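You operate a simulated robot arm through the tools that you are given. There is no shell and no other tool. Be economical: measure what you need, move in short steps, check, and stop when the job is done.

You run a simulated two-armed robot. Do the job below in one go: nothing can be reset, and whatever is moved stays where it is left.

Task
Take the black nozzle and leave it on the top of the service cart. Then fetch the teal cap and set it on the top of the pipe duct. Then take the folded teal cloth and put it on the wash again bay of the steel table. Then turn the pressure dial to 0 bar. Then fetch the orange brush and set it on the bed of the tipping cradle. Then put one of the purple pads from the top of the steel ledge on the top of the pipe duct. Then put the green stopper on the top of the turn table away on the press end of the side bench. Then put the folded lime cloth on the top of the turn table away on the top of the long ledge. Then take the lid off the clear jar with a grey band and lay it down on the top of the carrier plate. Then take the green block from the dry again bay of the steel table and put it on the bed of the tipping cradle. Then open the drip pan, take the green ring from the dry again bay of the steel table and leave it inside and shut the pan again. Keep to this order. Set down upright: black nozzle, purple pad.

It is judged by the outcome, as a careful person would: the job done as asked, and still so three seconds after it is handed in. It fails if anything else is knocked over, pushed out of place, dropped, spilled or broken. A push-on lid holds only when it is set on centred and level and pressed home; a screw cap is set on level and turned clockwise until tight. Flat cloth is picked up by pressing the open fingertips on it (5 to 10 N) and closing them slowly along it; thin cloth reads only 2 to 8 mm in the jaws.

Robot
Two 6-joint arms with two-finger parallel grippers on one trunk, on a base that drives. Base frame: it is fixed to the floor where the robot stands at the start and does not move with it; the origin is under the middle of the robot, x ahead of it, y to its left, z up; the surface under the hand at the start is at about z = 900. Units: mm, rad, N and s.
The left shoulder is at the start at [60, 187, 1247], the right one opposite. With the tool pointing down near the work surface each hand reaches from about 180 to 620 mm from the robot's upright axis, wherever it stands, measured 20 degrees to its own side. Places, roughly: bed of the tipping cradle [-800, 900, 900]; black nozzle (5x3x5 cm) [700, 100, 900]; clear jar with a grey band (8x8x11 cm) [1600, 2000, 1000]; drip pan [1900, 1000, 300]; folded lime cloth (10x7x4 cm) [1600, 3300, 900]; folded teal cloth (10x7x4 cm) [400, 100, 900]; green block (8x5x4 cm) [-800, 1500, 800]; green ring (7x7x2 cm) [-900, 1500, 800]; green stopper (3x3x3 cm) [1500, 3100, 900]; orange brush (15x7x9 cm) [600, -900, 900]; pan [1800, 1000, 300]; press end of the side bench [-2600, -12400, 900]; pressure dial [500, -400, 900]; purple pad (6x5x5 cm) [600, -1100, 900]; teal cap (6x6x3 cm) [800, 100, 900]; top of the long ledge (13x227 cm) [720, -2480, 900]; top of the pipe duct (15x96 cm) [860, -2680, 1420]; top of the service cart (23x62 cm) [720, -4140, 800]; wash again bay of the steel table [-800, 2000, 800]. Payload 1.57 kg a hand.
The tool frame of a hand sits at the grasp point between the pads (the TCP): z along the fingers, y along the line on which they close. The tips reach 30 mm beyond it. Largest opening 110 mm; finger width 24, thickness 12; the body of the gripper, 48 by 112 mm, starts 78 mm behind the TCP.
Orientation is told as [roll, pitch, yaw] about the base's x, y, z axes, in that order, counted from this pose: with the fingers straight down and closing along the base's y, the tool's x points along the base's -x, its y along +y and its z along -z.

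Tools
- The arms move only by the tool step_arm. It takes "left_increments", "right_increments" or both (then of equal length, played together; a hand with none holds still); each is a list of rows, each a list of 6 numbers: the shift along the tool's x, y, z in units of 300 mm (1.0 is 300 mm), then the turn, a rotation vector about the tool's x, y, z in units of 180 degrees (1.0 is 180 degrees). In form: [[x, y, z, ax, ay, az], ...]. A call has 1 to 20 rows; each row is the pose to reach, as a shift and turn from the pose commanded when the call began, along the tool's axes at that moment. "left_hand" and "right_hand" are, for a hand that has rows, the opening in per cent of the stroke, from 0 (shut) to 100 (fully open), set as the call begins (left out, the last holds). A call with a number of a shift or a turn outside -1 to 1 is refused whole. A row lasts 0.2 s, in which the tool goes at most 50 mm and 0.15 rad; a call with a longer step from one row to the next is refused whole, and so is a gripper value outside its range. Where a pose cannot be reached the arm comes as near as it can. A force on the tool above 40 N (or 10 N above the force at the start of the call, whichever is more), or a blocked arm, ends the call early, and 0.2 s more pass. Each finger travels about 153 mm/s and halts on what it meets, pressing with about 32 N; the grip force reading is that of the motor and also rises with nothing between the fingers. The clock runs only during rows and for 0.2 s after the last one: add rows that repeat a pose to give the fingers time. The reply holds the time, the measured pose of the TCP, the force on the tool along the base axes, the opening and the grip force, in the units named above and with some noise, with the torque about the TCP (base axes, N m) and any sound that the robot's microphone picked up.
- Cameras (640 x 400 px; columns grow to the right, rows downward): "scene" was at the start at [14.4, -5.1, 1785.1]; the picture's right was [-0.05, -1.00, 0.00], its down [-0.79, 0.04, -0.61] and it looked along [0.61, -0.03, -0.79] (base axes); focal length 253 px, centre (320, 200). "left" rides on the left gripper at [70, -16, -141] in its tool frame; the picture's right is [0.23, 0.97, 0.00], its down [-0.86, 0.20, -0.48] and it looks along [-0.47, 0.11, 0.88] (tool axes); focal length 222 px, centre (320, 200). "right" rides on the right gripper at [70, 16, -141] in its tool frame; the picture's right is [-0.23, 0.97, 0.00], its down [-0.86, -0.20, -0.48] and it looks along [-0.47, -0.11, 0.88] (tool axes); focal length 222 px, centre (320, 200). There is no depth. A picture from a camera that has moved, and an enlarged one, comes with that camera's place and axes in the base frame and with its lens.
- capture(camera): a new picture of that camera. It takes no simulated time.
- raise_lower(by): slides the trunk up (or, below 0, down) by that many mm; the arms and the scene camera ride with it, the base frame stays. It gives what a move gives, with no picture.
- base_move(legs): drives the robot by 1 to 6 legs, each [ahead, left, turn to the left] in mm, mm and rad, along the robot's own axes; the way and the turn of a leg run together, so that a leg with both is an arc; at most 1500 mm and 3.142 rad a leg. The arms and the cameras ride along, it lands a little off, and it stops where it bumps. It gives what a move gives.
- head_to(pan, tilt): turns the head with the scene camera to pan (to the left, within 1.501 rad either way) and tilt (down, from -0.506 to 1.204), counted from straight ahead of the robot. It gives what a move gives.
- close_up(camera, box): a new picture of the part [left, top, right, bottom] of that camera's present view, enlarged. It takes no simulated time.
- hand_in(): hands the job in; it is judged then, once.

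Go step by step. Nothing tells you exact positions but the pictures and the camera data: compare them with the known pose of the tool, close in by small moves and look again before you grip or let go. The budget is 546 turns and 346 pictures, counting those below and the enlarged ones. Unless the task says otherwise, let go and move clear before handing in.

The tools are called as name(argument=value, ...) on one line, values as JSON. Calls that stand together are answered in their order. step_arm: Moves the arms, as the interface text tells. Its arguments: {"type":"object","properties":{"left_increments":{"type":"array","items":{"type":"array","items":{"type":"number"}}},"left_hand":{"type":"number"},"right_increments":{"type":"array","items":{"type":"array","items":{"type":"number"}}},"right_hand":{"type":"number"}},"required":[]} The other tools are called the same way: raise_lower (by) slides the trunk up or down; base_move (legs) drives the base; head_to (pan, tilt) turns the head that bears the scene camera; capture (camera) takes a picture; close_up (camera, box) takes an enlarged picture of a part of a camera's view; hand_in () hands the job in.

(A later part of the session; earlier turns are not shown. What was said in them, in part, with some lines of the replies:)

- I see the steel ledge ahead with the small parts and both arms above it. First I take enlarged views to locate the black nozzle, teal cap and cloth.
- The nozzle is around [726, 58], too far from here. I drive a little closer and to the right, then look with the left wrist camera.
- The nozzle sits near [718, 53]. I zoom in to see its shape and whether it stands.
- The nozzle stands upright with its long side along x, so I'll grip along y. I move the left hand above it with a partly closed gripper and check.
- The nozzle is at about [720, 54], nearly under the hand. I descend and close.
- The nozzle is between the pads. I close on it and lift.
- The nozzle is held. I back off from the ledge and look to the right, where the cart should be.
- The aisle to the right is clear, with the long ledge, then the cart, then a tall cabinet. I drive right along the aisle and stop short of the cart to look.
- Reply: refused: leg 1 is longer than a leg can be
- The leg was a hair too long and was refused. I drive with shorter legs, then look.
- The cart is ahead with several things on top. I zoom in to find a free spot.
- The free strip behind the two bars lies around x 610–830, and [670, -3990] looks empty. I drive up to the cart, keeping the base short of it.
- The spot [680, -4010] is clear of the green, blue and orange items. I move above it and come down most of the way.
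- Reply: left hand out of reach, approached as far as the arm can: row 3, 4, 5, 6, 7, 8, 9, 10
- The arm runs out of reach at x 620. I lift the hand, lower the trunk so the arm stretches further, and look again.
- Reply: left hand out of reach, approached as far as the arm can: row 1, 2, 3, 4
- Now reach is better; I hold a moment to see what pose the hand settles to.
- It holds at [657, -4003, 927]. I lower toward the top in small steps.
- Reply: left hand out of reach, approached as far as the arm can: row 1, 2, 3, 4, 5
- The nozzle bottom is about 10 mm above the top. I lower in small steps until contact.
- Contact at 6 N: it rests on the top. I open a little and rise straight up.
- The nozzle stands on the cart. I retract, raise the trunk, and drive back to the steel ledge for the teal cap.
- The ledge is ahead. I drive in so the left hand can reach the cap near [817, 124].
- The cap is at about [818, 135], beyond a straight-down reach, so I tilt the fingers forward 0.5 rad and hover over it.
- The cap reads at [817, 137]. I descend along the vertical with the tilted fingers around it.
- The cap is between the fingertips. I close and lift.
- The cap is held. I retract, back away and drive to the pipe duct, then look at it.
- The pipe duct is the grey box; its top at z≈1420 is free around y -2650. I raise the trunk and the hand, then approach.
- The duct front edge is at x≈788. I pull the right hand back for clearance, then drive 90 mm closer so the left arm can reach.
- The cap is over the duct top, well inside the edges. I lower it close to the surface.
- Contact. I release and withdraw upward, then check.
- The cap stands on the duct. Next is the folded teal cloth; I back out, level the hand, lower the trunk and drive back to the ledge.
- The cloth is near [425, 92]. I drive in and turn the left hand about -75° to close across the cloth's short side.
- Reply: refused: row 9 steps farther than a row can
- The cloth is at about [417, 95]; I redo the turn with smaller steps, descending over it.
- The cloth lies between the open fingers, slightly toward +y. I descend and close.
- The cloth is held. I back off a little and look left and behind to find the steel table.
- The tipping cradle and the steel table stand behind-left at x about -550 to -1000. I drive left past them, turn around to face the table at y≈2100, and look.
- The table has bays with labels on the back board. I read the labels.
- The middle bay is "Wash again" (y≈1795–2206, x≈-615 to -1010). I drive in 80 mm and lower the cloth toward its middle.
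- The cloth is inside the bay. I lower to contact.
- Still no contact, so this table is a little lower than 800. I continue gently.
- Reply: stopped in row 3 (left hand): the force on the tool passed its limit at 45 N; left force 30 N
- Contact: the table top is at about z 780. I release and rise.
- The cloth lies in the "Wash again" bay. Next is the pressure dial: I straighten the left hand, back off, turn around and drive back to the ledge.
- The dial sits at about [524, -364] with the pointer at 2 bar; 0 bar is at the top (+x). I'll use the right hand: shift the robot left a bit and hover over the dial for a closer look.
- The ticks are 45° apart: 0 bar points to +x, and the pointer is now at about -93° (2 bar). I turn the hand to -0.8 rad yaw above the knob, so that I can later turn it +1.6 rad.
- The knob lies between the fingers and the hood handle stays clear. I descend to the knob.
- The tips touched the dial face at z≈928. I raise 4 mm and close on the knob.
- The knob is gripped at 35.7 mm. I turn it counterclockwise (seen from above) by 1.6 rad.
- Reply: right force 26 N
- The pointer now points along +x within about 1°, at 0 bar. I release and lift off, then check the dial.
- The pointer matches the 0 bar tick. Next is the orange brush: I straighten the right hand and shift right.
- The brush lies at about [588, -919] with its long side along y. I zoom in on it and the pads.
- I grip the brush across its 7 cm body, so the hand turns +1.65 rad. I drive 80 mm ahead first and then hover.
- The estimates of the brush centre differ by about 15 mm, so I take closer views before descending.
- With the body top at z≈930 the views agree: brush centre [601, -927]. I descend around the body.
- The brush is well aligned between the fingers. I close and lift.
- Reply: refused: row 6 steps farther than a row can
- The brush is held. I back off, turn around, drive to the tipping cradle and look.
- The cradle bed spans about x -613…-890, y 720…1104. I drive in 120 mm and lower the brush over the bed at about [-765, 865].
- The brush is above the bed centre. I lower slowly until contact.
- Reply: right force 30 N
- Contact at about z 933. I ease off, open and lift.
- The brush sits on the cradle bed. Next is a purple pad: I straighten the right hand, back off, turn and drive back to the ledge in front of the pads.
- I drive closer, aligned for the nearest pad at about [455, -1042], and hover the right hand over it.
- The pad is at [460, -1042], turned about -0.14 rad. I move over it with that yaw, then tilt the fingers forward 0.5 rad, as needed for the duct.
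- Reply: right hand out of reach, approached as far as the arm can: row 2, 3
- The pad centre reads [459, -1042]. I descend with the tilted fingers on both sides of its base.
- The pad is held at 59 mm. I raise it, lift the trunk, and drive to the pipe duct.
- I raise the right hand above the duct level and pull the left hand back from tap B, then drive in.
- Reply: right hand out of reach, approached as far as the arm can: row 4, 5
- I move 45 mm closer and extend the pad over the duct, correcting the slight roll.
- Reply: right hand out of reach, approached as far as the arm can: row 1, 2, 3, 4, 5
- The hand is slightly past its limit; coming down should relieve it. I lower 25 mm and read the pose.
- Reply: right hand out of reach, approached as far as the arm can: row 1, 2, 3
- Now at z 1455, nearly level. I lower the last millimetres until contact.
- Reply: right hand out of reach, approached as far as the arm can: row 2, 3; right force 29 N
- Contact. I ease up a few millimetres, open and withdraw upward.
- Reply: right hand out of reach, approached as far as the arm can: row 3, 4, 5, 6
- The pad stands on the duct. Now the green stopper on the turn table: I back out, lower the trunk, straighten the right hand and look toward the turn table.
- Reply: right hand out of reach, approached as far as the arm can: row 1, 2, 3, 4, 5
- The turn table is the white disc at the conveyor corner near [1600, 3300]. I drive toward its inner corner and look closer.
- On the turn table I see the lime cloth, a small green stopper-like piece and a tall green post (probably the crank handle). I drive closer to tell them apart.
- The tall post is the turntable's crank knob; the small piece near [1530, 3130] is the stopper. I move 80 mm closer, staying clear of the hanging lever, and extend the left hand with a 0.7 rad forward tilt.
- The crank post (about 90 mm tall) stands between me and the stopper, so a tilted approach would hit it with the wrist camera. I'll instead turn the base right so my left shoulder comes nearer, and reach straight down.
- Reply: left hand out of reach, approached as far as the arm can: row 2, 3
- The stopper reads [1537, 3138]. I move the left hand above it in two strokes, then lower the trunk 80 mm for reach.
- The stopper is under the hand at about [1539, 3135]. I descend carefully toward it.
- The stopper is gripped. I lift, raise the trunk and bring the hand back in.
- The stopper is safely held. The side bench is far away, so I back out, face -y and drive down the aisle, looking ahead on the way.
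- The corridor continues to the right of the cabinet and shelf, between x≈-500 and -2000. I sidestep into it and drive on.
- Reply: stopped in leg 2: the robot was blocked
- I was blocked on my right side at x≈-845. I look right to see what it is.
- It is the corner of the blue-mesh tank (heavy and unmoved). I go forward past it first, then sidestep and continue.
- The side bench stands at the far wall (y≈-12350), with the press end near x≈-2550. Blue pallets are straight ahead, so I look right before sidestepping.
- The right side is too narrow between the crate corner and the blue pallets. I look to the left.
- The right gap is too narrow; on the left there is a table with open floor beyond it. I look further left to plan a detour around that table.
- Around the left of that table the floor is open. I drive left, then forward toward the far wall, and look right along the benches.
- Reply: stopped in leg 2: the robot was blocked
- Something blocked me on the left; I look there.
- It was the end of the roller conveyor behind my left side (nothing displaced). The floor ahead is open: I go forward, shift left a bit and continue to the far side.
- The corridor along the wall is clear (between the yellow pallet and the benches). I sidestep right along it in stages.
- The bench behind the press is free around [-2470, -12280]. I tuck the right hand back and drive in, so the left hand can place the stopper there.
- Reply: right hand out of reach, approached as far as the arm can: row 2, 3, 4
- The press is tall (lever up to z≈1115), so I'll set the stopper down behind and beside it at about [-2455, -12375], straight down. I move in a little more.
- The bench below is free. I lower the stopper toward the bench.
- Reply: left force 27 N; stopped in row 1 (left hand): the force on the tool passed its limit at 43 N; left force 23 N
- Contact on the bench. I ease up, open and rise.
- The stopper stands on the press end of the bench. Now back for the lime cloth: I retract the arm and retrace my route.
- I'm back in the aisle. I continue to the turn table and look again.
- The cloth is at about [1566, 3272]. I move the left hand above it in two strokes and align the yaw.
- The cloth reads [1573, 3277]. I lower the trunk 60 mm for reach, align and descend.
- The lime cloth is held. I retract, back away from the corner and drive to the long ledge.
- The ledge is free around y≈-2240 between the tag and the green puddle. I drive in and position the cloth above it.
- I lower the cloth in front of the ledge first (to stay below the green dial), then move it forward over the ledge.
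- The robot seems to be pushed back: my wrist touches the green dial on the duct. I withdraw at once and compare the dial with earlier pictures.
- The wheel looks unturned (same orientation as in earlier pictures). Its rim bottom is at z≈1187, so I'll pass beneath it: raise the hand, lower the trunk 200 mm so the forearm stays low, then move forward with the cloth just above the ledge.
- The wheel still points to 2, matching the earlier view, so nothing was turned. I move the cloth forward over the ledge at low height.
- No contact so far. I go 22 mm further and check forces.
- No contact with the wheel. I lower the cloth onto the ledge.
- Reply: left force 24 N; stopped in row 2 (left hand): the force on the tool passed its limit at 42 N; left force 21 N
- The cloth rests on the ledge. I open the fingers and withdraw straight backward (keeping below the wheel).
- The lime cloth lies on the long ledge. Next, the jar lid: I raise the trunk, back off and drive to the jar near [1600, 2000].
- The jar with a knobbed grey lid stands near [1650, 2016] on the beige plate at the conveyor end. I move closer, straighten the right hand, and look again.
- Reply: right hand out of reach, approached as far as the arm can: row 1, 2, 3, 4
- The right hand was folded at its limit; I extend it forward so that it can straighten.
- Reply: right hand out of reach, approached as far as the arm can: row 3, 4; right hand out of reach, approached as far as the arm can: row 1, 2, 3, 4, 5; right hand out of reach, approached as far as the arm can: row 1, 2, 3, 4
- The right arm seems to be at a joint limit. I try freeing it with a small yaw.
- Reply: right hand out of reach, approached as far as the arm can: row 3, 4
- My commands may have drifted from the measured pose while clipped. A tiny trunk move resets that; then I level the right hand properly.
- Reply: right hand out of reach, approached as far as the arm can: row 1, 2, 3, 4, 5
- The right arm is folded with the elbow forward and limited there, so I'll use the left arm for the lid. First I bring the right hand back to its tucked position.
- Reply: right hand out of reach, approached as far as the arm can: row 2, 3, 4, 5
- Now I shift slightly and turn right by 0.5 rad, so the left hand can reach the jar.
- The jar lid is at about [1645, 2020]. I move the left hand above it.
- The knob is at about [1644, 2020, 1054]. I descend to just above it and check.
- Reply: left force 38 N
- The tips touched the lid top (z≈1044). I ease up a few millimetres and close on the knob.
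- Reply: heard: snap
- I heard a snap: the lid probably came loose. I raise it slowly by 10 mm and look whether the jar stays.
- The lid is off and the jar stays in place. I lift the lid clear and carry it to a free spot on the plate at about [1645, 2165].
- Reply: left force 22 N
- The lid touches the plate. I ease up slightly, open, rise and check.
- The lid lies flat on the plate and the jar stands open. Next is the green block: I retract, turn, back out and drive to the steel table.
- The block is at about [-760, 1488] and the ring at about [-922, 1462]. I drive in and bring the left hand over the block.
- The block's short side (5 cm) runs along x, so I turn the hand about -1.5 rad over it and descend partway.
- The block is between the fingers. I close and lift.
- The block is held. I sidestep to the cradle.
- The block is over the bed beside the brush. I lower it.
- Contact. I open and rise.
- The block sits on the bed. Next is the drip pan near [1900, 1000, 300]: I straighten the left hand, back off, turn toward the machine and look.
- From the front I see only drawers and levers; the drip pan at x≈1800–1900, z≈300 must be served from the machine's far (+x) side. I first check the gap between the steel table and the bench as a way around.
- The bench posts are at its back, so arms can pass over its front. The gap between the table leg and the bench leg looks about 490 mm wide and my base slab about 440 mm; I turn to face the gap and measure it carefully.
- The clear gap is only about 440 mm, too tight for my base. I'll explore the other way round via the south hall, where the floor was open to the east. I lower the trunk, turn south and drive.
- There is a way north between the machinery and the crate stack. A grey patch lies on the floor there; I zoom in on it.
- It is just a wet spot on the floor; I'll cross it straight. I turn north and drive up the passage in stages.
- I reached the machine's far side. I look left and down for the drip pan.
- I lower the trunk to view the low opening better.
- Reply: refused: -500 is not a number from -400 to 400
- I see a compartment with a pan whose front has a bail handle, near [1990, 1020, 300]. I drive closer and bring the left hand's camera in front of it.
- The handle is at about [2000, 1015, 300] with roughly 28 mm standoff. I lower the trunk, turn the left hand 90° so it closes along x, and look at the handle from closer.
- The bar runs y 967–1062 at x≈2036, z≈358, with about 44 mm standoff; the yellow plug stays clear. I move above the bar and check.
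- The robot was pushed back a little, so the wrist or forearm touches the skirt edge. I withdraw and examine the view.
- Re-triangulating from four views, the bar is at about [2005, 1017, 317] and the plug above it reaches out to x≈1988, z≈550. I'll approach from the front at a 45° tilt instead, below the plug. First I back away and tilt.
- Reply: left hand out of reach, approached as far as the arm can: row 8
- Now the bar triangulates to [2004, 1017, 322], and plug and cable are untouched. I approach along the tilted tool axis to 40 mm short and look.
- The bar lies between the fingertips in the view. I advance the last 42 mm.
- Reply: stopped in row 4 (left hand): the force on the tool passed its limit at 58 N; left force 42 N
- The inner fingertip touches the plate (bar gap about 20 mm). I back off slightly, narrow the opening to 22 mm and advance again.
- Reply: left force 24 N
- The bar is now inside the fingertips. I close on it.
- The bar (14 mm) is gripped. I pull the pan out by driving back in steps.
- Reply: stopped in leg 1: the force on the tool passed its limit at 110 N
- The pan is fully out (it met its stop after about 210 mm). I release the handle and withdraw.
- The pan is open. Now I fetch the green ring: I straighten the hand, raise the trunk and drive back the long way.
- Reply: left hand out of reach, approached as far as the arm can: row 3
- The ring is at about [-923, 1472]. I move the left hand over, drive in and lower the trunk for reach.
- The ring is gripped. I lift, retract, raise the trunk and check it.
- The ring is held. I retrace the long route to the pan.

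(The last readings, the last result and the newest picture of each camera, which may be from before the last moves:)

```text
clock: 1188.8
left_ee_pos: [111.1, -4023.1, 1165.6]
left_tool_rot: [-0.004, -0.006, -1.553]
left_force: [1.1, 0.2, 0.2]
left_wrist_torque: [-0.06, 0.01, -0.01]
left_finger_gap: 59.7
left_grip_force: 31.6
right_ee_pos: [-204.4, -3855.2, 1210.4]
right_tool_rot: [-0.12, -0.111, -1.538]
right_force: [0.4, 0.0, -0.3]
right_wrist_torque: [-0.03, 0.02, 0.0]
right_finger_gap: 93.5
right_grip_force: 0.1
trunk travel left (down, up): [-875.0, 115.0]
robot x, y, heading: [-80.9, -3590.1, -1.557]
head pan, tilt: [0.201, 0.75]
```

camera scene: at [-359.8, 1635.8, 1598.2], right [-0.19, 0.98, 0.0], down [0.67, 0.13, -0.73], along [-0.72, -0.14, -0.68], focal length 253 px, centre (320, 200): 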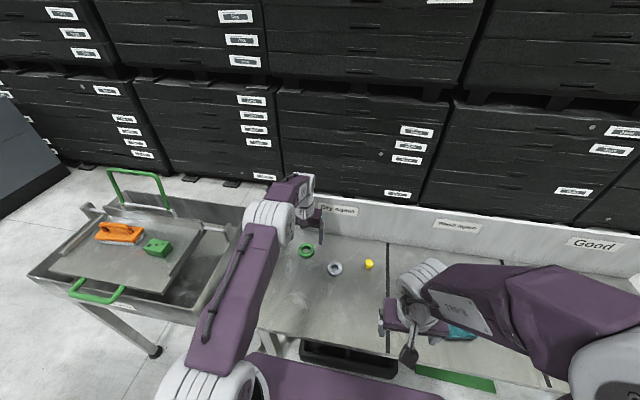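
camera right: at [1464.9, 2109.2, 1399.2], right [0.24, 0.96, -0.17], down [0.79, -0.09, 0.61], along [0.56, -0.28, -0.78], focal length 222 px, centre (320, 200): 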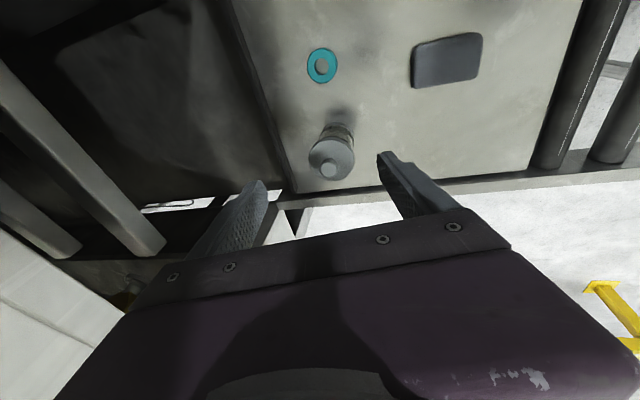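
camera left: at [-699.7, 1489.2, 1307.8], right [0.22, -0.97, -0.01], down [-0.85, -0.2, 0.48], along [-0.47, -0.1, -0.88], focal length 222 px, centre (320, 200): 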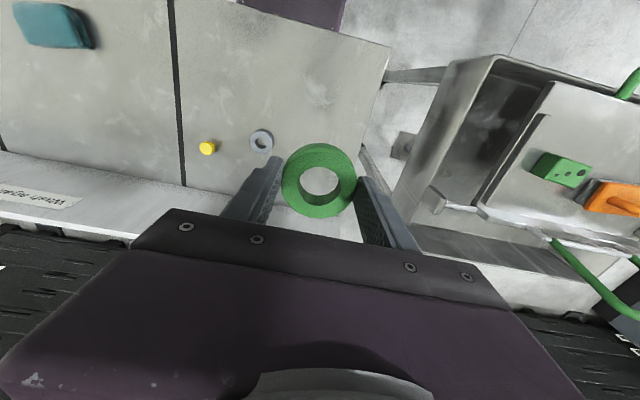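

base_move(legs=[[360, 0, -0.014], [0, -900, 0], [1450, 0, 0], [1450, 0, 0], [1350, 0, 0]])

```text
clock: 1215.4
left_ee_pos: [-906.1, -8632.0, 1166.5]
left_tool_rot: [-0.004, -0.007, -1.589]
left_force: [-0.6, 0.3, -1.3]
left_wrist_torque: [-0.02, 0.04, 0.0]
left_finger_gap: 59.8
left_grip_force: 32.4
right_ee_pos: [-1213.4, -8454.1, 1209.7]
right_tool_rot: [-0.121, -0.112, -1.574]
right_force: [-0.8, -0.8, 0.3]
right_wrist_torque: [0.02, 0.0, 0.0]
right_finger_gap: 93.8
right_grip_force: 0.1
trunk travel left (down, up): [-875.0, 115.0]
robot x, y, heading: [-1077.8, -8196.3, -1.592]
head pan, tilt: [0.201, 0.75]
```

base_move(legs=[[60, 0, 0], [0, 0, 1.592], [1450, 0, 0], [1450, 0, 0], [1220, 0, 0]])

```text
clock: 1239.7
left_ee_pos: [3501.8, -8220.0, 1166.4]
left_tool_rot: [-0.004, -0.008, -0.019]
left_force: [-0.7, -0.4, -0.2]
left_wrist_torque: [0.0, -0.03, 0.01]
left_finger_gap: 59.8
left_grip_force: 31.9
right_ee_pos: [3322.2, -8528.7, 1209.5]
right_tool_rot: [-0.122, -0.109, -0.005]
right_force: [0.2, 0.2, 0.2]
right_wrist_torque: [0.01, -0.03, -0.01]
right_finger_gap: 93.3
right_grip_force: 0.1
trunk travel left (down, up): [-875.0, 115.0]
robot x, y, heading: [3066.5, -8395.2, -0.024]
head pan, tilt: [0.201, 0.75]
```

base_move(legs=[[0, 0, 1.595], [1450, 0, 0], [1450, 0, 0]])

```text
clock: 1257.5
left_ee_pos: [2830.5, -5080.3, 1166.7]
left_tool_rot: [-0.002, -0.005, 1.593]
left_force: [0.4, 0.5, 0.1]
left_wrist_torque: [0.01, -0.02, 0.04]
left_finger_gap: 59.6
left_grip_force: 32.2
right_ee_pos: [3145.9, -5245.4, 1210.0]
right_tool_rot: [-0.122, -0.112, 1.609]
right_force: [-0.2, -0.3, -0.1]
right_wrist_torque: [0.0, 0.02, -0.01]
right_finger_gap: 93.4
right_grip_force: 0.0
trunk travel left (down, up): [-875.0, 115.0]
robot x, y, heading: [3022.2, -5509.7, 1.591]
head pan, tilt: [0.201, 0.75]
```

base_move(legs=[[0, 0, -0.025], [1450, 0, 0], [1450, 0, 0], [1450, 0, 0]])

```text
clock: 1278.8
left_ee_pos: [2775.0, -708.1, 1165.8]
left_tool_rot: [-0.003, -0.005, 1.589]
left_force: [-0.1, -0.9, -0.6]
left_wrist_torque: [0.0, 0.02, 0.0]
left_finger_gap: 59.8
left_grip_force: 32.2
right_ee_pos: [3089.4, -873.3, 1210.2]
right_tool_rot: [-0.122, -0.11, 1.604]
right_force: [-0.3, 0.3, -0.2]
right_wrist_torque: [-0.01, -0.04, 0.01]
right_finger_gap: 93.4
right_grip_force: 0.0
trunk travel left (down, up): [-875.0, 115.0]
robot x, y, heading: [2967.4, -1136.9, 1.588]
head pan, tilt: [0.201, 0.75]
```

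base_move(legs=[[1130, 0, 0], [1130, 0, 0], [0, 0, 1.553]])

head_to(pan=0.1, tilt=0.8)

capture(camera="scene")

```text
clock: 1293.9
left_ee_pos: [2465.4, 947.2, 1166.4]
left_tool_rot: [-0.004, -0.005, -3.101]
left_force: [-0.1, -0.4, -0.4]
left_wrist_torque: [-0.02, 0.0, 0.02]
left_finger_gap: 59.7
left_grip_force: 32.2
right_ee_pos: [2623.8, 1265.0, 1209.0]
right_tool_rot: [-0.123, -0.113, -3.088]
right_force: [-0.3, 0.7, 0.4]
right_wrist_torque: [0.0, -0.02, -0.02]
right_finger_gap: 93.5
right_grip_force: 0.1
trunk travel left (down, up): [-875.0, 115.0]
robot x, y, heading: [2891.4, 1146.0, -3.105]
head pan, tilt: [0.201, 0.75]
```

```text
clock: 1294.5
left_ee_pos: [2464.2, 947.1, 1166.6]
left_tool_rot: [-0.005, -0.004, -3.1]
left_force: [-0.7, 0.5, 0.1]
left_wrist_torque: [-0.01, 0.01, -0.04]
left_finger_gap: 59.8
left_grip_force: 31.4
right_ee_pos: [2625.6, 1264.8, 1209.3]
right_tool_rot: [-0.123, -0.113, -3.088]
right_force: [0.4, -0.4, 0.4]
right_wrist_torque: [0.01, 0.0, 0.01]
right_finger_gap: 93.3
right_grip_force: 0.1
trunk travel left (down, up): [-875.0, 115.0]
robot x, y, heading: [2890.0, 1144.4, -3.107]
head pan, tilt: [0.099, 0.799]
```

```text
102 pictures are left
camera scene: at [2869.9, 1134.8, 1794.2], right [-0.14, 0.99, 0.0], down [0.71, 0.1, -0.7], along [-0.69, -0.09, -0.72], focal length 253 px, centre (320, 200)
```

scene: 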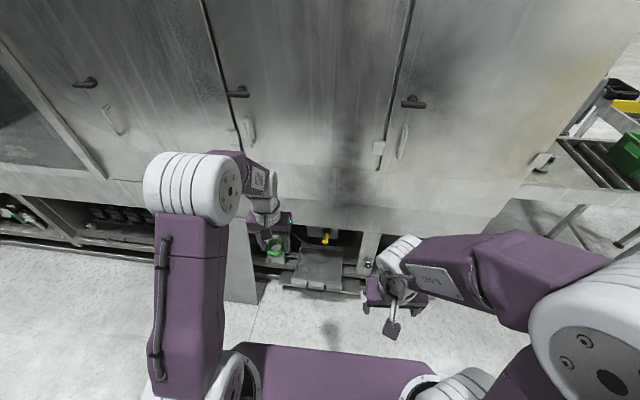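

The pan is still open. I align, drive in and lower the trunk so the left hand comes above the pan.

raise_lower(by=-400)

base_move(legs=[[0, 0, -0.034], [250, 0, 0]])

raise_lower(by=-250)

capture(camera="left")

capture(camera="scene")

```text
clock: 1298.4
left_ee_pos: [2464.6, 946.4, 766.2]
left_tool_rot: [-0.002, -0.006, -3.101]
left_force: [-0.8, -0.3, -0.7]
left_wrist_torque: [0.01, 0.0, -0.03]
left_finger_gap: 59.5
left_grip_force: 32.3
right_ee_pos: [2623.6, 1264.1, 809.6]
right_tool_rot: [-0.122, -0.11, -3.087]
right_force: [0.0, 0.5, 1.3]
right_wrist_torque: [-0.01, -0.02, -0.01]
right_finger_gap: 93.6
right_grip_force: 0.1
trunk travel left (down, up): [-475.0, 515.0]
robot x, y, heading: [2888.9, 1142.2, -3.105]
head pan, tilt: [0.099, 0.799]
```

```text
clock: 1300.5
left_ee_pos: [2209.4, 960.6, 765.8]
left_tool_rot: [-0.003, -0.008, -3.135]
left_force: [0.5, 0.5, -0.7]
left_wrist_torque: [0.0, -0.03, 0.0]
left_finger_gap: 59.7
left_grip_force: 32.0
right_ee_pos: [2379.8, 1273.7, 809.5]
right_tool_rot: [-0.122, -0.109, -3.117]
right_force: [-0.5, -0.1, -1.0]
right_wrist_torque: [0.0, -0.04, 0.01]
right_finger_gap: 93.3
right_grip_force: 0.0
trunk travel left (down, up): [-475.0, 515.0]
robot x, y, heading: [2645.5, 1144.8, -3.135]
head pan, tilt: [0.099, 0.799]
```

```text
clock: 1303.1
left_ee_pos: [2209.8, 961.0, 516.3]
left_tool_rot: [-0.004, -0.007, -3.134]
left_force: [-0.5, 0.6, -0.6]
left_wrist_torque: [-0.02, 0.01, 0.01]
left_finger_gap: 59.8
left_grip_force: 32.5
right_ee_pos: [2380.9, 1272.1, 560.5]
right_tool_rot: [-0.123, -0.112, -3.118]
right_force: [0.1, 0.2, 0.3]
right_wrist_torque: [-0.03, 0.03, -0.04]
right_finger_gap: 93.4
right_grip_force: 0.1
trunk travel left (down, up): [-225.0, 765.0]
robot x, y, heading: [2642.7, 1146.8, -3.14]
head pan, tilt: [0.099, 0.799]
```

```text
101 pictures are left
camera left: at [2281.3, 975.9, 658.0], right [0.23, -0.97, -0.01], down [-0.85, -0.21, 0.48], along [-0.47, -0.11, -0.88], focal length 222 px, centre (320, 200)
```

left: 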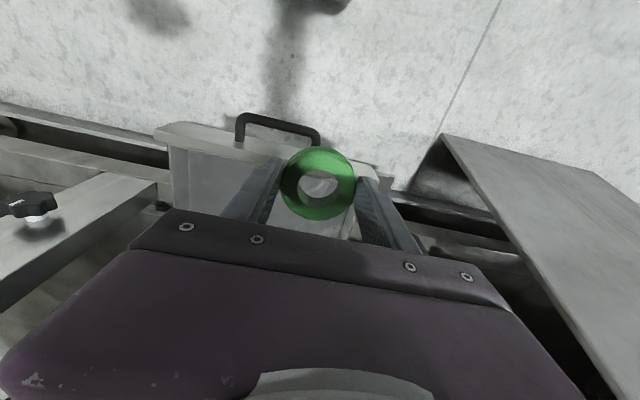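

```text
100 pictures are left
camera scene: at [2621.9, 1134.8, 1144.2], right [-0.1, 0.99, 0.0], down [0.71, 0.07, -0.7], along [-0.69, -0.07, -0.72], focal length 253 px, centre (320, 200)
```

scene: 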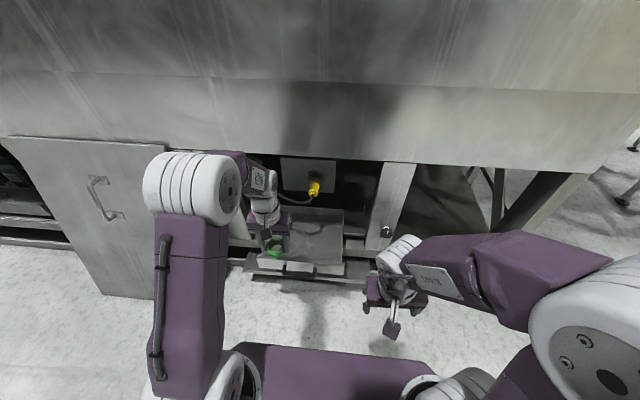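

I lower in front of the plate first (to stay below the skirt), then move the ring inward over the pan.

step_arm(left_increments=[[0, -0.06, 0.1, 0, 0, 0], [0, -0.12, 0.2, 0, 0, 0], [0, -0.18, 0.27, 0, 0, 0], [-0.12, -0.18, 0.27, 0, 0, 0], [-0.24, -0.18, 0.27, 0, 0, 0], [-0.34, -0.18, 0.27, 0, 0, 0]])

capture(camera="left")

close_up(camera="scene", box=[200, 130, 420, 290])

```text
clock: 1304.5
left_ee_pos: [2109.0, 1012.3, 434.9]
left_tool_rot: [-0.002, -0.005, -3.135]
left_force: [-0.4, 0.3, 0.0]
left_wrist_torque: [0.0, -0.01, 0.04]
left_finger_gap: 59.3
left_grip_force: 32.3
right_ee_pos: [2381.2, 1273.5, 559.5]
right_tool_rot: [-0.121, -0.112, -3.12]
right_force: [0.1, 0.6, -0.5]
right_wrist_torque: [-0.03, -0.03, 0.03]
right_finger_gap: 93.5
right_grip_force: 0.0
trunk travel left (down, up): [-225.0, 765.0]
robot x, y, heading: [2640.8, 1143.4, -3.138]
head pan, tilt: [0.099, 0.799]
```

```text
99 pictures are left
camera left: at [2178.9, 1028.8, 576.6], right [0.23, -0.97, 0.0], down [-0.85, -0.21, 0.48], along [-0.47, -0.11, -0.88], focal length 222 px, centre (320, 200)
```

left: 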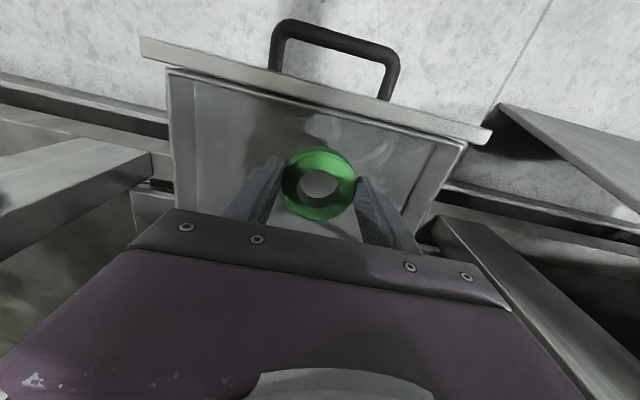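

```text
2.50 times, centred on (310, 210) of scene
camera zoom: at [2621.6, 1134.8, 1144.2], right [-0.1, 0.99, 0.0], down [0.71, 0.07, -0.7], along [-0.69, -0.07, -0.72], focal length 632 px, centre (345, 175)
```

zoom: 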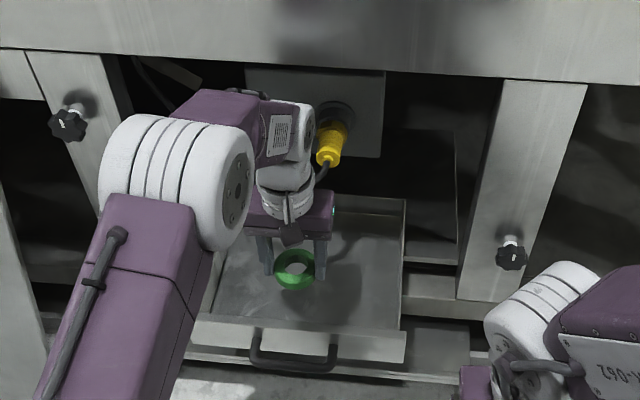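

The ring is over the pan. I lower it.

step_arm(left_increments=[[0, 0, 0.1, 0, 0, 0], [0, 0, 0.2, 0, 0, 0], [0, 0, 0.27, 0, 0, 0]])

capture(camera="left")

```text
clock: 1305.3
left_ee_pos: [2108.2, 1014.8, 353.4]
left_tool_rot: [-0.003, -0.007, -3.136]
left_force: [-0.6, -0.4, -0.5]
left_wrist_torque: [0.01, -0.01, 0.02]
left_finger_gap: 59.9
left_grip_force: 32.2
right_ee_pos: [2380.6, 1273.6, 559.8]
right_tool_rot: [-0.121, -0.112, -3.119]
right_force: [-0.4, -1.0, -0.9]
right_wrist_torque: [-0.05, 0.01, -0.03]
right_finger_gap: 93.8
right_grip_force: 0.1
trunk travel left (down, up): [-225.0, 765.0]
robot x, y, heading: [2646.4, 1144.9, -3.137]
head pan, tilt: [0.099, 0.799]
```

```text
97 pictures are left
camera left: at [2178.2, 1030.5, 495.1], right [0.23, -0.97, -0.01], down [-0.85, -0.21, 0.48], along [-0.47, -0.11, -0.88], focal length 222 px, centre (320, 200)
```

left: 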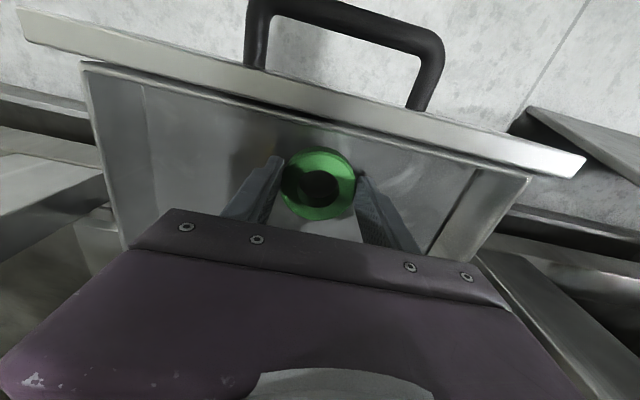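

step_arm(left_increments=[[0, 0, 0.02, 0, 0, 0], [0, 0, 0.04, 0, 0, 0], [0, 0, 0.05, 0, 0, 0]])

step_arm(left_increments=[[0, 0, 0.01, 0, 0, 0], [0, 0, 0.02, 0, 0, 0], [0, 0, 0.03, 0, 0, 0]])

capture(camera="left")

```text
clock: 1306.1
left_ee_pos: [2106.0, 1013.3, 342.7]
left_tool_rot: [-0.004, -0.015, -3.135]
left_force: [0.9, 1.4, 28.9]
left_wrist_torque: [0.0, -0.01, -0.04]
left_finger_gap: 59.9
left_grip_force: 32.3
right_ee_pos: [2382.0, 1272.8, 560.8]
right_tool_rot: [-0.12, -0.115, -3.119]
right_force: [-0.7, -0.4, -0.1]
right_wrist_torque: [0.0, -0.02, -0.02]
right_finger_gap: 93.4
right_grip_force: 0.1
trunk travel left (down, up): [-225.0, 765.0]
robot x, y, heading: [2643.4, 1145.4, -3.141]
head pan, tilt: [0.099, 0.799]
```

```text
clock: 1306.8
left_ee_pos: [2104.8, 1013.5, 338.0]
left_tool_rot: [-0.003, -0.018, -3.134]
left_force: [-2.1, -0.3, 22.1]
left_wrist_torque: [-0.43, -0.31, 0.07]
left_finger_gap: 59.7
left_grip_force: 32.2
right_ee_pos: [2382.6, 1273.4, 559.4]
right_tool_rot: [-0.12, -0.114, -3.119]
right_force: [0.2, 0.0, 0.0]
right_wrist_torque: [0.0, 0.01, 0.04]
right_finger_gap: 93.8
right_grip_force: 0.0
trunk travel left (down, up): [-225.0, 765.0]
robot x, y, heading: [2643.8, 1145.7, -3.14]
head pan, tilt: [0.099, 0.799]
stopped in row 3 (left hand): the force on the tool passed its limit at 43 N (the readings are from after the stop); the commanded pose is now the measured one
```

```text
96 pictures are left
camera left: at [2176.3, 1029.6, 479.3], right [0.23, -0.97, -0.01], down [-0.85, -0.21, 0.49], along [-0.48, -0.11, -0.87], focal length 222 px, centre (320, 200)
```

left: 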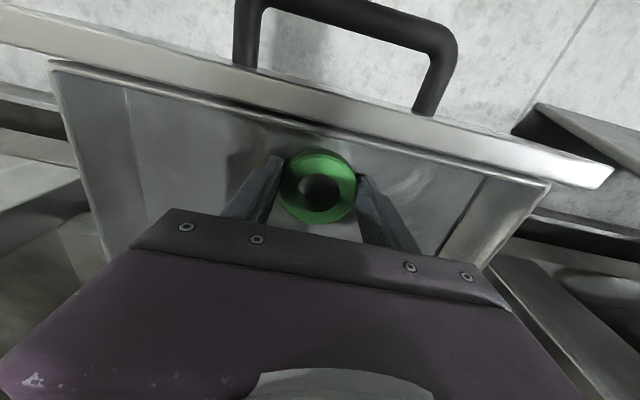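

The ring rests on the pan floor. I ease up, open and rise out.

step_arm(left_increments=[[0, 0, -0.01, 0, 0, 0], [0, 0, -0.012, 0, 0, 0], [0, 0, -0.012, 0, 0, 0]], left_hand=80)

step_arm(left_increments=[[0, 0, -0.08, 0, 0, 0], [0, 0, -0.18, 0, 0, 0], [0, 0, -0.3, 0, 0, 0], [0.1, 0, -0.33, 0, 0, 0], [0.24, 0, -0.33, 0, 0, 0], [0.38, 0, -0.33, 0, 0, 0], [0.5, 0, -0.33, 0, 0, 0]])

close_up(camera="scene", box=[200, 130, 420, 290])

```text
clock: 1307.6
left_ee_pos: [2107.2, 1013.2, 337.8]
left_tool_rot: [-0.003, -0.008, -3.134]
left_force: [0.7, 0.4, 1.6]
left_wrist_torque: [-0.05, -0.04, 0.08]
left_finger_gap: 87.1
left_grip_force: 0.1
right_ee_pos: [2379.6, 1273.7, 559.3]
right_tool_rot: [-0.122, -0.112, -3.12]
right_force: [-0.7, 1.0, 0.2]
right_wrist_torque: [0.01, 0.01, 0.02]
right_finger_gap: 93.2
right_grip_force: 0.1
trunk travel left (down, up): [-225.0, 765.0]
robot x, y, heading: [2643.1, 1140.5, -3.139]
head pan, tilt: [0.099, 0.799]
```

```text
clock: 1309.2
left_ee_pos: [2259.2, 1012.2, 434.8]
left_tool_rot: [-0.004, -0.01, -3.133]
left_force: [0.3, 0.4, 0.2]
left_wrist_torque: [-0.01, 0.0, 0.0]
left_finger_gap: 87.9
left_grip_force: 0.0
right_ee_pos: [2380.6, 1272.9, 559.4]
right_tool_rot: [-0.123, -0.111, -3.12]
right_force: [-0.2, 0.2, -0.1]
right_wrist_torque: [-0.02, 0.01, -0.01]
right_finger_gap: 93.6
right_grip_force: 0.1
trunk travel left (down, up): [-225.0, 765.0]
robot x, y, heading: [2642.0, 1145.0, -3.137]
head pan, tilt: [0.099, 0.799]
```

```text
2.50 times, centred on (310, 210) of scene
camera zoom: at [2622.0, 1134.8, 1144.1], right [-0.1, 0.99, 0.0], down [0.71, 0.07, -0.7], along [-0.69, -0.07, -0.72], focal length 632 px, centre (345, 175)
```

zoom: 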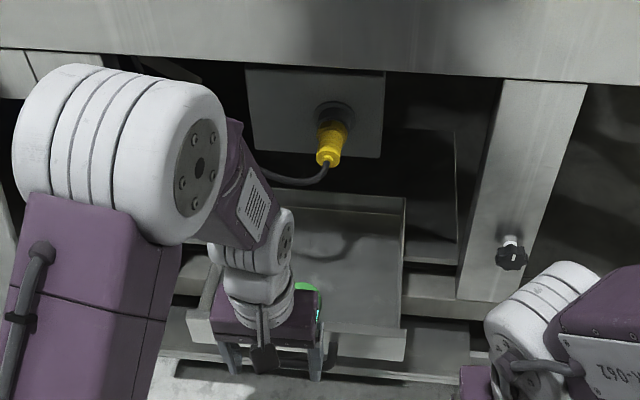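

The ring is in the pan. To shut it I'll grip the bar again in the tilted pose (which was clear of the plug) and drive forward. I back off, turn and tilt the hand.

base_move(legs=[[-120, 0, 0]])

step_arm(left_increments=[[0, 0, 0, 0, 0, 0.0436], [0, 0, 0, 0, 0, 0.0872], [0, 0, 0, 0, 0, 0.1308], [0, 0, 0, 0, 0, 0.1744], [0, 0, 0, 0, 0, 0.218], [0, 0, 0, 0, 0, 0.2616], [0, 0, 0, 0, 0, 0.3052], [0, 0, 0, 0, 0, 0.3488], [0, 0, 0, 0, 0, 0.3924], [0, 0, 0, 0, 0, 0.436], [0, 0, 0, 0, 0, 0.48], [0, 0, 0, 0, 0, 0.5]], left_hand=35)

step_arm(left_increments=[[0, 0, 0, -0.042, 0, 0], [0, 0, 0, -0.084, 0, 0], [0, 0, 0, -0.126, 0, 0], [0, 0, 0, -0.168, 0, 0], [0, 0, 0, -0.21, 0, 0], [0, 0, 0, -0.255, 0, 0]])

capture(camera="left")

close_up(camera="scene", box=[200, 110, 440, 290])

```text
clock: 1310.4
left_ee_pos: [2377.5, 1013.7, 435.8]
left_tool_rot: [-0.004, -0.01, -3.138]
left_force: [-1.0, 0.2, 0.2]
left_wrist_torque: [0.0, 0.0, 0.01]
left_finger_gap: 88.0
left_grip_force: 0.1
right_ee_pos: [2502.5, 1273.9, 560.0]
right_tool_rot: [-0.122, -0.111, -3.123]
right_force: [-0.1, -0.5, 0.1]
right_wrist_torque: [0.02, 0.02, -0.02]
right_finger_gap: 93.6
right_grip_force: 0.0
trunk travel left (down, up): [-225.0, 765.0]
robot x, y, heading: [2762.7, 1145.0, -3.142]
head pan, tilt: [0.099, 0.799]
```

```text
clock: 1313.0
left_ee_pos: [2378.7, 1014.8, 436.0]
left_tool_rot: [0.008, -0.004, 1.572]
left_force: [0.2, 0.9, 0.3]
left_wrist_torque: [0.0, -0.02, 0.01]
left_finger_gap: 38.4
left_grip_force: 0.1
right_ee_pos: [2500.2, 1273.9, 560.6]
right_tool_rot: [-0.12, -0.11, -3.123]
right_force: [0.3, 0.1, 0.5]
right_wrist_torque: [-0.01, -0.03, 0.02]
right_finger_gap: 93.5
right_grip_force: 0.1
trunk travel left (down, up): [-225.0, 765.0]
robot x, y, heading: [2761.8, 1147.5, -3.147]
head pan, tilt: [0.099, 0.799]
```

```text
clock: 1314.4
left_ee_pos: [2336.5, 1034.4, 457.7]
left_tool_rot: [0.793, 0.0, 1.579]
left_force: [0.2, 0.0, 0.1]
left_wrist_torque: [0.01, -0.02, 0.0]
left_finger_gap: 38.6
left_grip_force: 0.0
left hand out of reach, approached as far as the arm can: row 2, 4, 5, 6
right_ee_pos: [2502.3, 1273.9, 560.0]
right_tool_rot: [-0.122, -0.111, -3.12]
right_force: [0.1, -0.3, 0.7]
right_wrist_torque: [0.0, -0.03, -0.02]
right_finger_gap: 93.8
right_grip_force: 0.1
trunk travel left (down, up): [-225.0, 765.0]
robot x, y, heading: [2764.6, 1144.7, -3.139]
head pan, tilt: [0.099, 0.799]
```

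```text
94 pictures are left
camera left: at [2449.6, 965.5, 545.0], right [-0.68, -0.23, 0.69], down [0.2, 0.86, 0.48], along [-0.7, 0.46, -0.54], focal length 222 px, centre (320, 200)
```

left: 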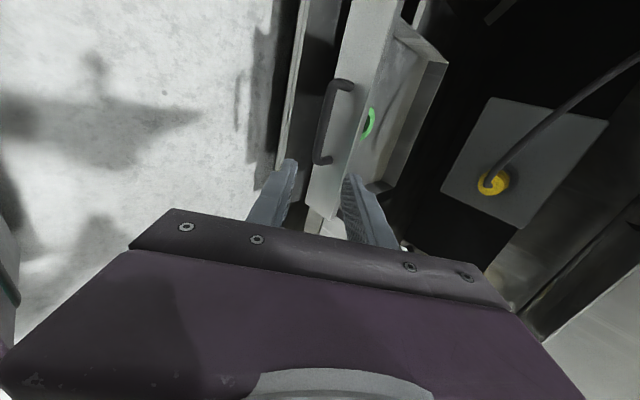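

```text
2.22 times, centred on (320, 200) of scene
camera zoom: at [2743.0, 1135.3, 1144.2], right [-0.1, 0.99, 0.0], down [0.71, 0.07, -0.7], along [-0.69, -0.07, -0.72], focal length 562 px, centre (320, 200)
```

zoom: 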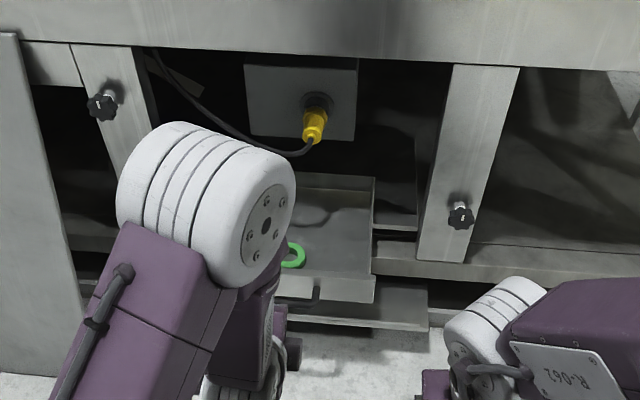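

The ring lies flat in the pan. I lower the trunk 100 mm (as before) and bring the tilted fingers in front of the bar.

raise_lower(by=-100)

step_arm(left_increments=[[0.02, 0.08, 0.05, 0, 0, 0], [0.04, 0.16, 0.1, 0, 0, 0], [0.06, 0.225, 0.15, 0, 0, 0], [0.06, 0.225, 0.15, 0, 0, 0]], left_hand=30)

capture(camera="left")

close_up(camera="scene", box=[200, 110, 440, 290])

```text
clock: 1315.8
left_ee_pos: [2335.8, 1035.3, 357.3]
left_tool_rot: [0.79, -0.003, 1.579]
left_force: [0.4, -0.4, 0.5]
left_wrist_torque: [0.0, 0.03, 0.03]
left_finger_gap: 38.4
left_grip_force: 0.0
right_ee_pos: [2501.6, 1273.4, 460.3]
right_tool_rot: [-0.123, -0.112, -3.123]
right_force: [-0.1, 0.1, -0.2]
right_wrist_torque: [0.0, 0.01, -0.02]
right_finger_gap: 93.7
right_grip_force: 0.2
trunk travel left (down, up): [-125.0, 865.0]
robot x, y, heading: [2763.6, 1144.2, -3.141]
head pan, tilt: [0.099, 0.799]
```

```text
clock: 1316.8
left_ee_pos: [2256.7, 1017.8, 371.8]
left_tool_rot: [0.79, -0.004, 1.578]
left_force: [0.2, 0.5, 0.2]
left_wrist_torque: [-0.01, -0.01, 0.03]
left_finger_gap: 33.1
left_grip_force: 0.0
right_ee_pos: [2501.3, 1273.6, 459.8]
right_tool_rot: [-0.123, -0.112, -3.122]
right_force: [-0.1, 0.4, -0.1]
right_wrist_torque: [0.01, 0.03, -0.01]
right_finger_gap: 93.3
right_grip_force: 0.0
trunk travel left (down, up): [-125.0, 865.0]
robot x, y, heading: [2761.3, 1143.4, -3.136]
head pan, tilt: [0.099, 0.799]
```

```text
92 pictures are left
camera left: at [2368.7, 948.1, 461.5], right [-0.68, -0.23, 0.69], down [0.19, 0.86, 0.48], along [-0.7, 0.46, -0.54], focal length 222 px, centre (320, 200)
```

left: 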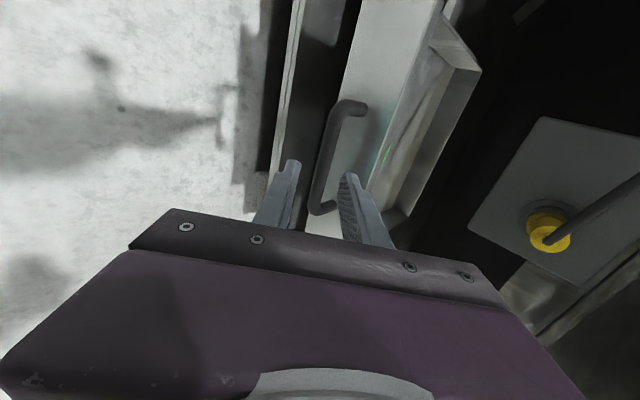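

```text
2.22 times, centred on (320, 200) of scene
camera zoom: at [2742.4, 1135.1, 1044.2], right [-0.1, 0.99, 0.0], down [0.71, 0.07, -0.7], along [-0.69, -0.07, -0.72], focal length 562 px, centre (320, 200)
```

zoom: 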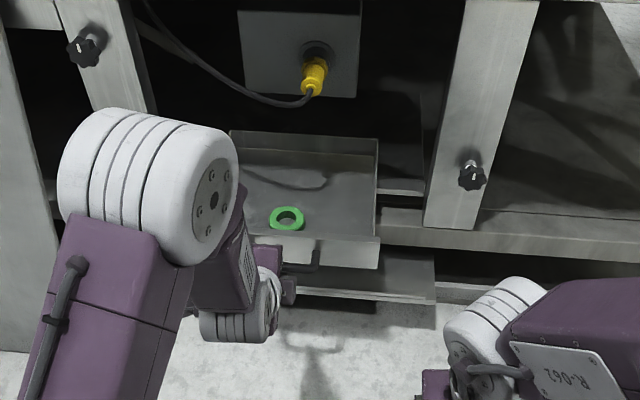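

step_arm(left_increments=[[0, 0.02, 0.02, 0, 0, 0], [0, 0.024, 0.05, 0, 0, 0], [0, 0.024, 0.075, 0, 0, 0]], left_hand=26)

close_up(camera="left", box=[240, 80, 400, 240])

```text
clock: 1317.5
left_ee_pos: [2236.7, 1017.0, 362.9]
left_tool_rot: [0.792, -0.002, 1.578]
left_force: [-0.1, -0.3, -0.6]
left_wrist_torque: [-0.01, 0.0, 0.01]
left_finger_gap: 28.7
left_grip_force: 0.1
right_ee_pos: [2501.9, 1274.0, 459.6]
right_tool_rot: [-0.121, -0.111, -3.123]
right_force: [-0.6, -0.1, 0.5]
right_wrist_torque: [0.01, 0.0, 0.01]
right_finger_gap: 93.5
right_grip_force: 0.0
trunk travel left (down, up): [-125.0, 865.0]
robot x, y, heading: [2763.7, 1146.3, -3.143]
head pan, tilt: [0.099, 0.799]
```

```text
2.50 times, centred on (320, 160) of left
camera zoom: at [2348.4, 946.9, 450.4], right [-0.68, -0.23, 0.69], down [0.19, 0.86, 0.48], along [-0.7, 0.46, -0.54], focal length 555 px, centre (320, 300)
```

zoom: 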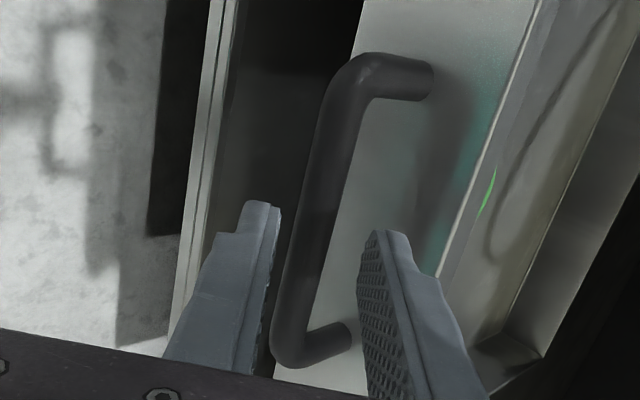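

step_arm(left_increments=[[0, 0, 0.05, 0, 0, 0], [0, 0, 0.09, 0, 0, 0], [0, 0, 0.115, 0, 0, 0], [0, 0, 0.13, 0, 0, 0]])

close_up(camera="left", box=[240, 80, 400, 240])

```text
clock: 1318.5
left_ee_pos: [2207.8, 1016.8, 335.5]
left_tool_rot: [0.792, -0.002, 1.578]
left_force: [0.9, -0.4, -0.2]
left_wrist_torque: [0.0, 0.0, 0.01]
left_finger_gap: 28.7
left_grip_force: 0.0
right_ee_pos: [2502.0, 1274.2, 460.9]
right_tool_rot: [-0.123, -0.11, -3.121]
right_force: [-0.2, 0.0, -0.5]
right_wrist_torque: [0.0, -0.04, 0.03]
right_finger_gap: 93.8
right_grip_force: 0.0
trunk travel left (down, up): [-125.0, 865.0]
robot x, y, heading: [2761.9, 1144.4, -3.146]
head pan, tilt: [0.099, 0.799]
```

```text
2.50 times, centred on (320, 160) of left
camera zoom: at [2321.1, 946.7, 424.0], right [-0.68, -0.23, 0.69], down [0.19, 0.86, 0.48], along [-0.7, 0.46, -0.54], focal length 555 px, centre (320, 300)
```

zoom: 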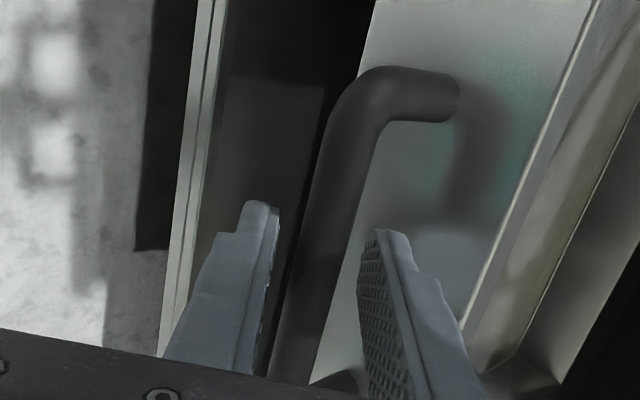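

The bar is within the fingertips as before. I close on it and drive forward to shut the pan.

step_arm(left_increments=[[0, 0, 0, 0, 0, 0], [0, 0, 0, 0, 0, 0], [0, 0, 0, 0, 0, 0], [0, 0, 0, 0, 0, 0]], left_hand=0)

base_move(legs=[[100, 0, 0]])

capture(camera="scene")

```text
clock: 1319.5
left_ee_pos: [2208.6, 1016.0, 334.3]
left_tool_rot: [0.788, -0.001, 1.579]
left_force: [1.9, 0.1, -4.4]
left_wrist_torque: [0.03, -0.05, 0.38]
left_finger_gap: 13.8
left_grip_force: 30.2
right_ee_pos: [2501.7, 1274.2, 459.8]
right_tool_rot: [-0.121, -0.109, -3.122]
right_force: [-0.1, 0.6, -0.2]
right_wrist_torque: [0.0, 0.02, -0.01]
right_finger_gap: 93.6
right_grip_force: 0.1
trunk travel left (down, up): [-125.0, 865.0]
robot x, y, heading: [2761.2, 1145.4, -3.142]
head pan, tilt: [0.099, 0.799]
```

```text
clock: 1320.7
left_ee_pos: [2108.6, 1016.0, 334.4]
left_tool_rot: [0.789, -0.002, 1.579]
left_force: [0.7, -18.3, -5.9]
left_wrist_torque: [-0.25, -0.07, 0.51]
left_finger_gap: 14.0
left_grip_force: 30.5
right_ee_pos: [2401.7, 1274.8, 459.2]
right_tool_rot: [-0.124, -0.111, -3.124]
right_force: [-0.5, 0.3, -0.4]
right_wrist_torque: [-0.02, -0.02, 0.02]
right_finger_gap: 93.7
right_grip_force: 0.1
trunk travel left (down, up): [-125.0, 865.0]
robot x, y, heading: [2666.6, 1144.0, 3.141]
head pan, tilt: [0.099, 0.799]
```

```text
88 pictures are left
camera scene: at [2642.1, 1134.2, 1044.1], right [-0.1, 1.0, 0.0], down [0.71, 0.07, -0.7], along [-0.69, -0.07, -0.72], focal length 253 px, centre (320, 200)
```

scene: 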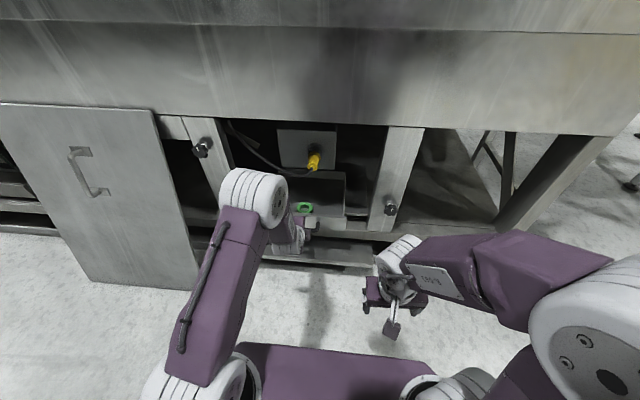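

The pan slides in. I drive the remaining 90 mm.

base_move(legs=[[86, 0, 0]])

close_up(camera="scene", box=[200, 110, 440, 290])

```text
clock: 1321.8
left_ee_pos: [2022.5, 1016.5, 335.1]
left_tool_rot: [0.789, 0.0, 1.579]
left_force: [1.3, 4.8, -5.3]
left_wrist_torque: [0.15, -0.03, 0.15]
left_finger_gap: 13.8
left_grip_force: 30.5
right_ee_pos: [2316.6, 1274.4, 460.2]
right_tool_rot: [-0.121, -0.11, -3.124]
right_force: [-0.9, -0.2, 0.5]
right_wrist_torque: [-0.01, -0.02, 0.03]
right_finger_gap: 93.6
right_grip_force: 0.0
trunk travel left (down, up): [-125.0, 865.0]
robot x, y, heading: [2580.0, 1145.7, 3.141]
head pan, tilt: [0.099, 0.799]
```

```text
2.22 times, centred on (320, 200) of scene
camera zoom: at [2556.1, 1135.2, 1044.1], right [-0.1, 1.0, 0.0], down [0.71, 0.07, -0.7], along [-0.69, -0.07, -0.72], focal length 562 px, centre (320, 200)
```

zoom: 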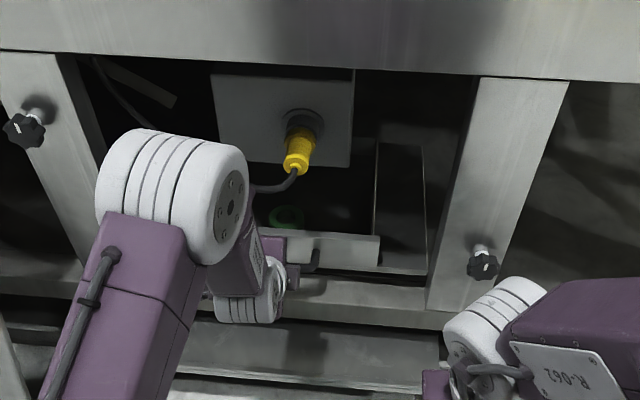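

Nearly closed. I push the last millimetres with the arm until it stops.

step_arm(left_increments=[[0, 0.007, 0.007, 0, 0, 0], [0, 0.014, 0.014, 0, 0, 0], [0, 0.021, 0.021, 0, 0, 0], [0, 0.028, 0.029, 0, 0, 0]])

```text
clock: 1322.8
left_ee_pos: [2017.3, 1014.6, 331.6]
left_tool_rot: [0.773, -0.001, 1.58]
left_force: [7.1, 0.3, 5.7]
left_wrist_torque: [0.4, -0.02, -0.04]
left_finger_gap: 13.7
left_grip_force: 30.4
right_ee_pos: [2316.9, 1273.4, 459.7]
right_tool_rot: [-0.123, -0.111, -3.123]
right_force: [-0.3, -0.8, -0.2]
right_wrist_torque: [0.03, 0.0, 0.01]
right_finger_gap: 93.4
right_grip_force: 0.1
trunk travel left (down, up): [-125.0, 865.0]
robot x, y, heading: [2578.6, 1143.8, -3.144]
head pan, tilt: [0.099, 0.799]
stopped in row 4 (left hand): the force on the tool passed its limit at 41 N (the readings are from after the stop); the commanded pose is now the measured one
```

It hit its closed stop at the original position. I release the handle, withdraw and check.

step_arm(left_increments=[[0, 0, 0, 0, 0, 0], [0, 0, 0, 0, 0, 0], [0, 0, -0.1, 0, 0, 0], [0, 0, -0.22, 0, 0, 0], [0, 0, -0.35, 0, 0, 0], [0, 0, -0.48, 0, 0, 0]], left_hand=35)

base_move(legs=[[-200, 0, 0]])

capture(camera="left")

close_up(camera="scene", box=[200, 80, 440, 260])

```text
clock: 1324.2
left_ee_pos: [2118.3, 1017.7, 437.5]
left_tool_rot: [0.773, -0.001, 1.577]
left_force: [0.3, 0.5, -0.4]
left_wrist_torque: [0.01, 0.0, 0.01]
left_finger_gap: 38.5
left_grip_force: 0.0
right_ee_pos: [2316.6, 1274.7, 460.7]
right_tool_rot: [-0.122, -0.112, -3.122]
right_force: [0.0, -0.3, 0.4]
right_wrist_torque: [0.01, -0.04, -0.01]
right_finger_gap: 93.6
right_grip_force: 0.0
trunk travel left (down, up): [-125.0, 865.0]
robot x, y, heading: [2575.5, 1146.1, -3.138]
head pan, tilt: [0.099, 0.799]
```

```text
clock: 1325.8
left_ee_pos: [2321.0, 1016.1, 435.6]
left_tool_rot: [0.774, 0.0, 1.582]
left_force: [-0.7, 0.9, 0.2]
left_wrist_torque: [-0.03, 0.01, 0.02]
left_finger_gap: 38.5
left_grip_force: 0.1
right_ee_pos: [2519.5, 1273.5, 460.4]
right_tool_rot: [-0.123, -0.111, -3.119]
right_force: [0.0, 0.6, -1.3]
right_wrist_torque: [0.0, 0.01, 0.01]
right_finger_gap: 93.5
right_grip_force: 0.1
trunk travel left (down, up): [-125.0, 865.0]
robot x, y, heading: [2781.3, 1147.3, -3.145]
head pan, tilt: [0.099, 0.799]
```

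```text
86 pictures are left
camera left: at [2432.3, 947.5, 527.7], right [-0.7, -0.23, 0.68], down [0.18, 0.86, 0.48], along [-0.7, 0.46, -0.55], focal length 222 px, centre (320, 200)
```

left: 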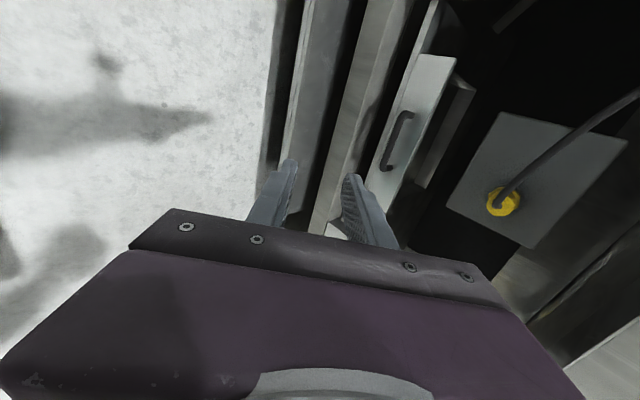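

```text
2.22 times, centred on (320, 170) of scene
camera zoom: at [2760.7, 1135.4, 1044.2], right [-0.1, 0.99, 0.0], down [0.71, 0.07, -0.7], along [-0.69, -0.07, -0.72], focal length 562 px, centre (320, 267)
```

zoom: 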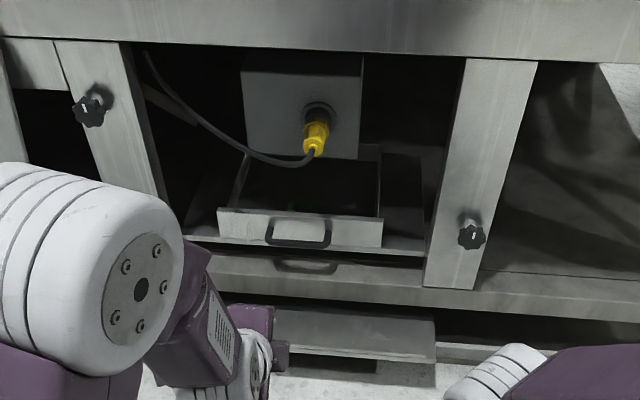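

The pan is shut at its original position with the ring inside, and the hand is clear; all steps are done in order. I hand the job in.

hand_in()

```text
The job is handed in.
```

I did all eleven steps in the order you gave, handed the job in, and moved both hands clear; I don't have the judge's result.

These are the points I'm least sure of:

- **Carrier plate:** nothing was labelled with that name, so I laid the lid on the beige plate at the conveyor end, where the jar stands.
- **Press end:** I put the green stopper down beside and behind the press, at about x = -2436. I took that to be inside the press end, but I could not see where that end begins.
- **Bumps:** while driving, the base was stopped once by a tank corner and once by the end of the roller conveyor. My arm also pushed against the green wheel on the pipe duct, and near the yellow plug above the drip pan. In the pictures I took afterwards, the wheel still pointed to 2 and the plug and its cable looked undisturbed.
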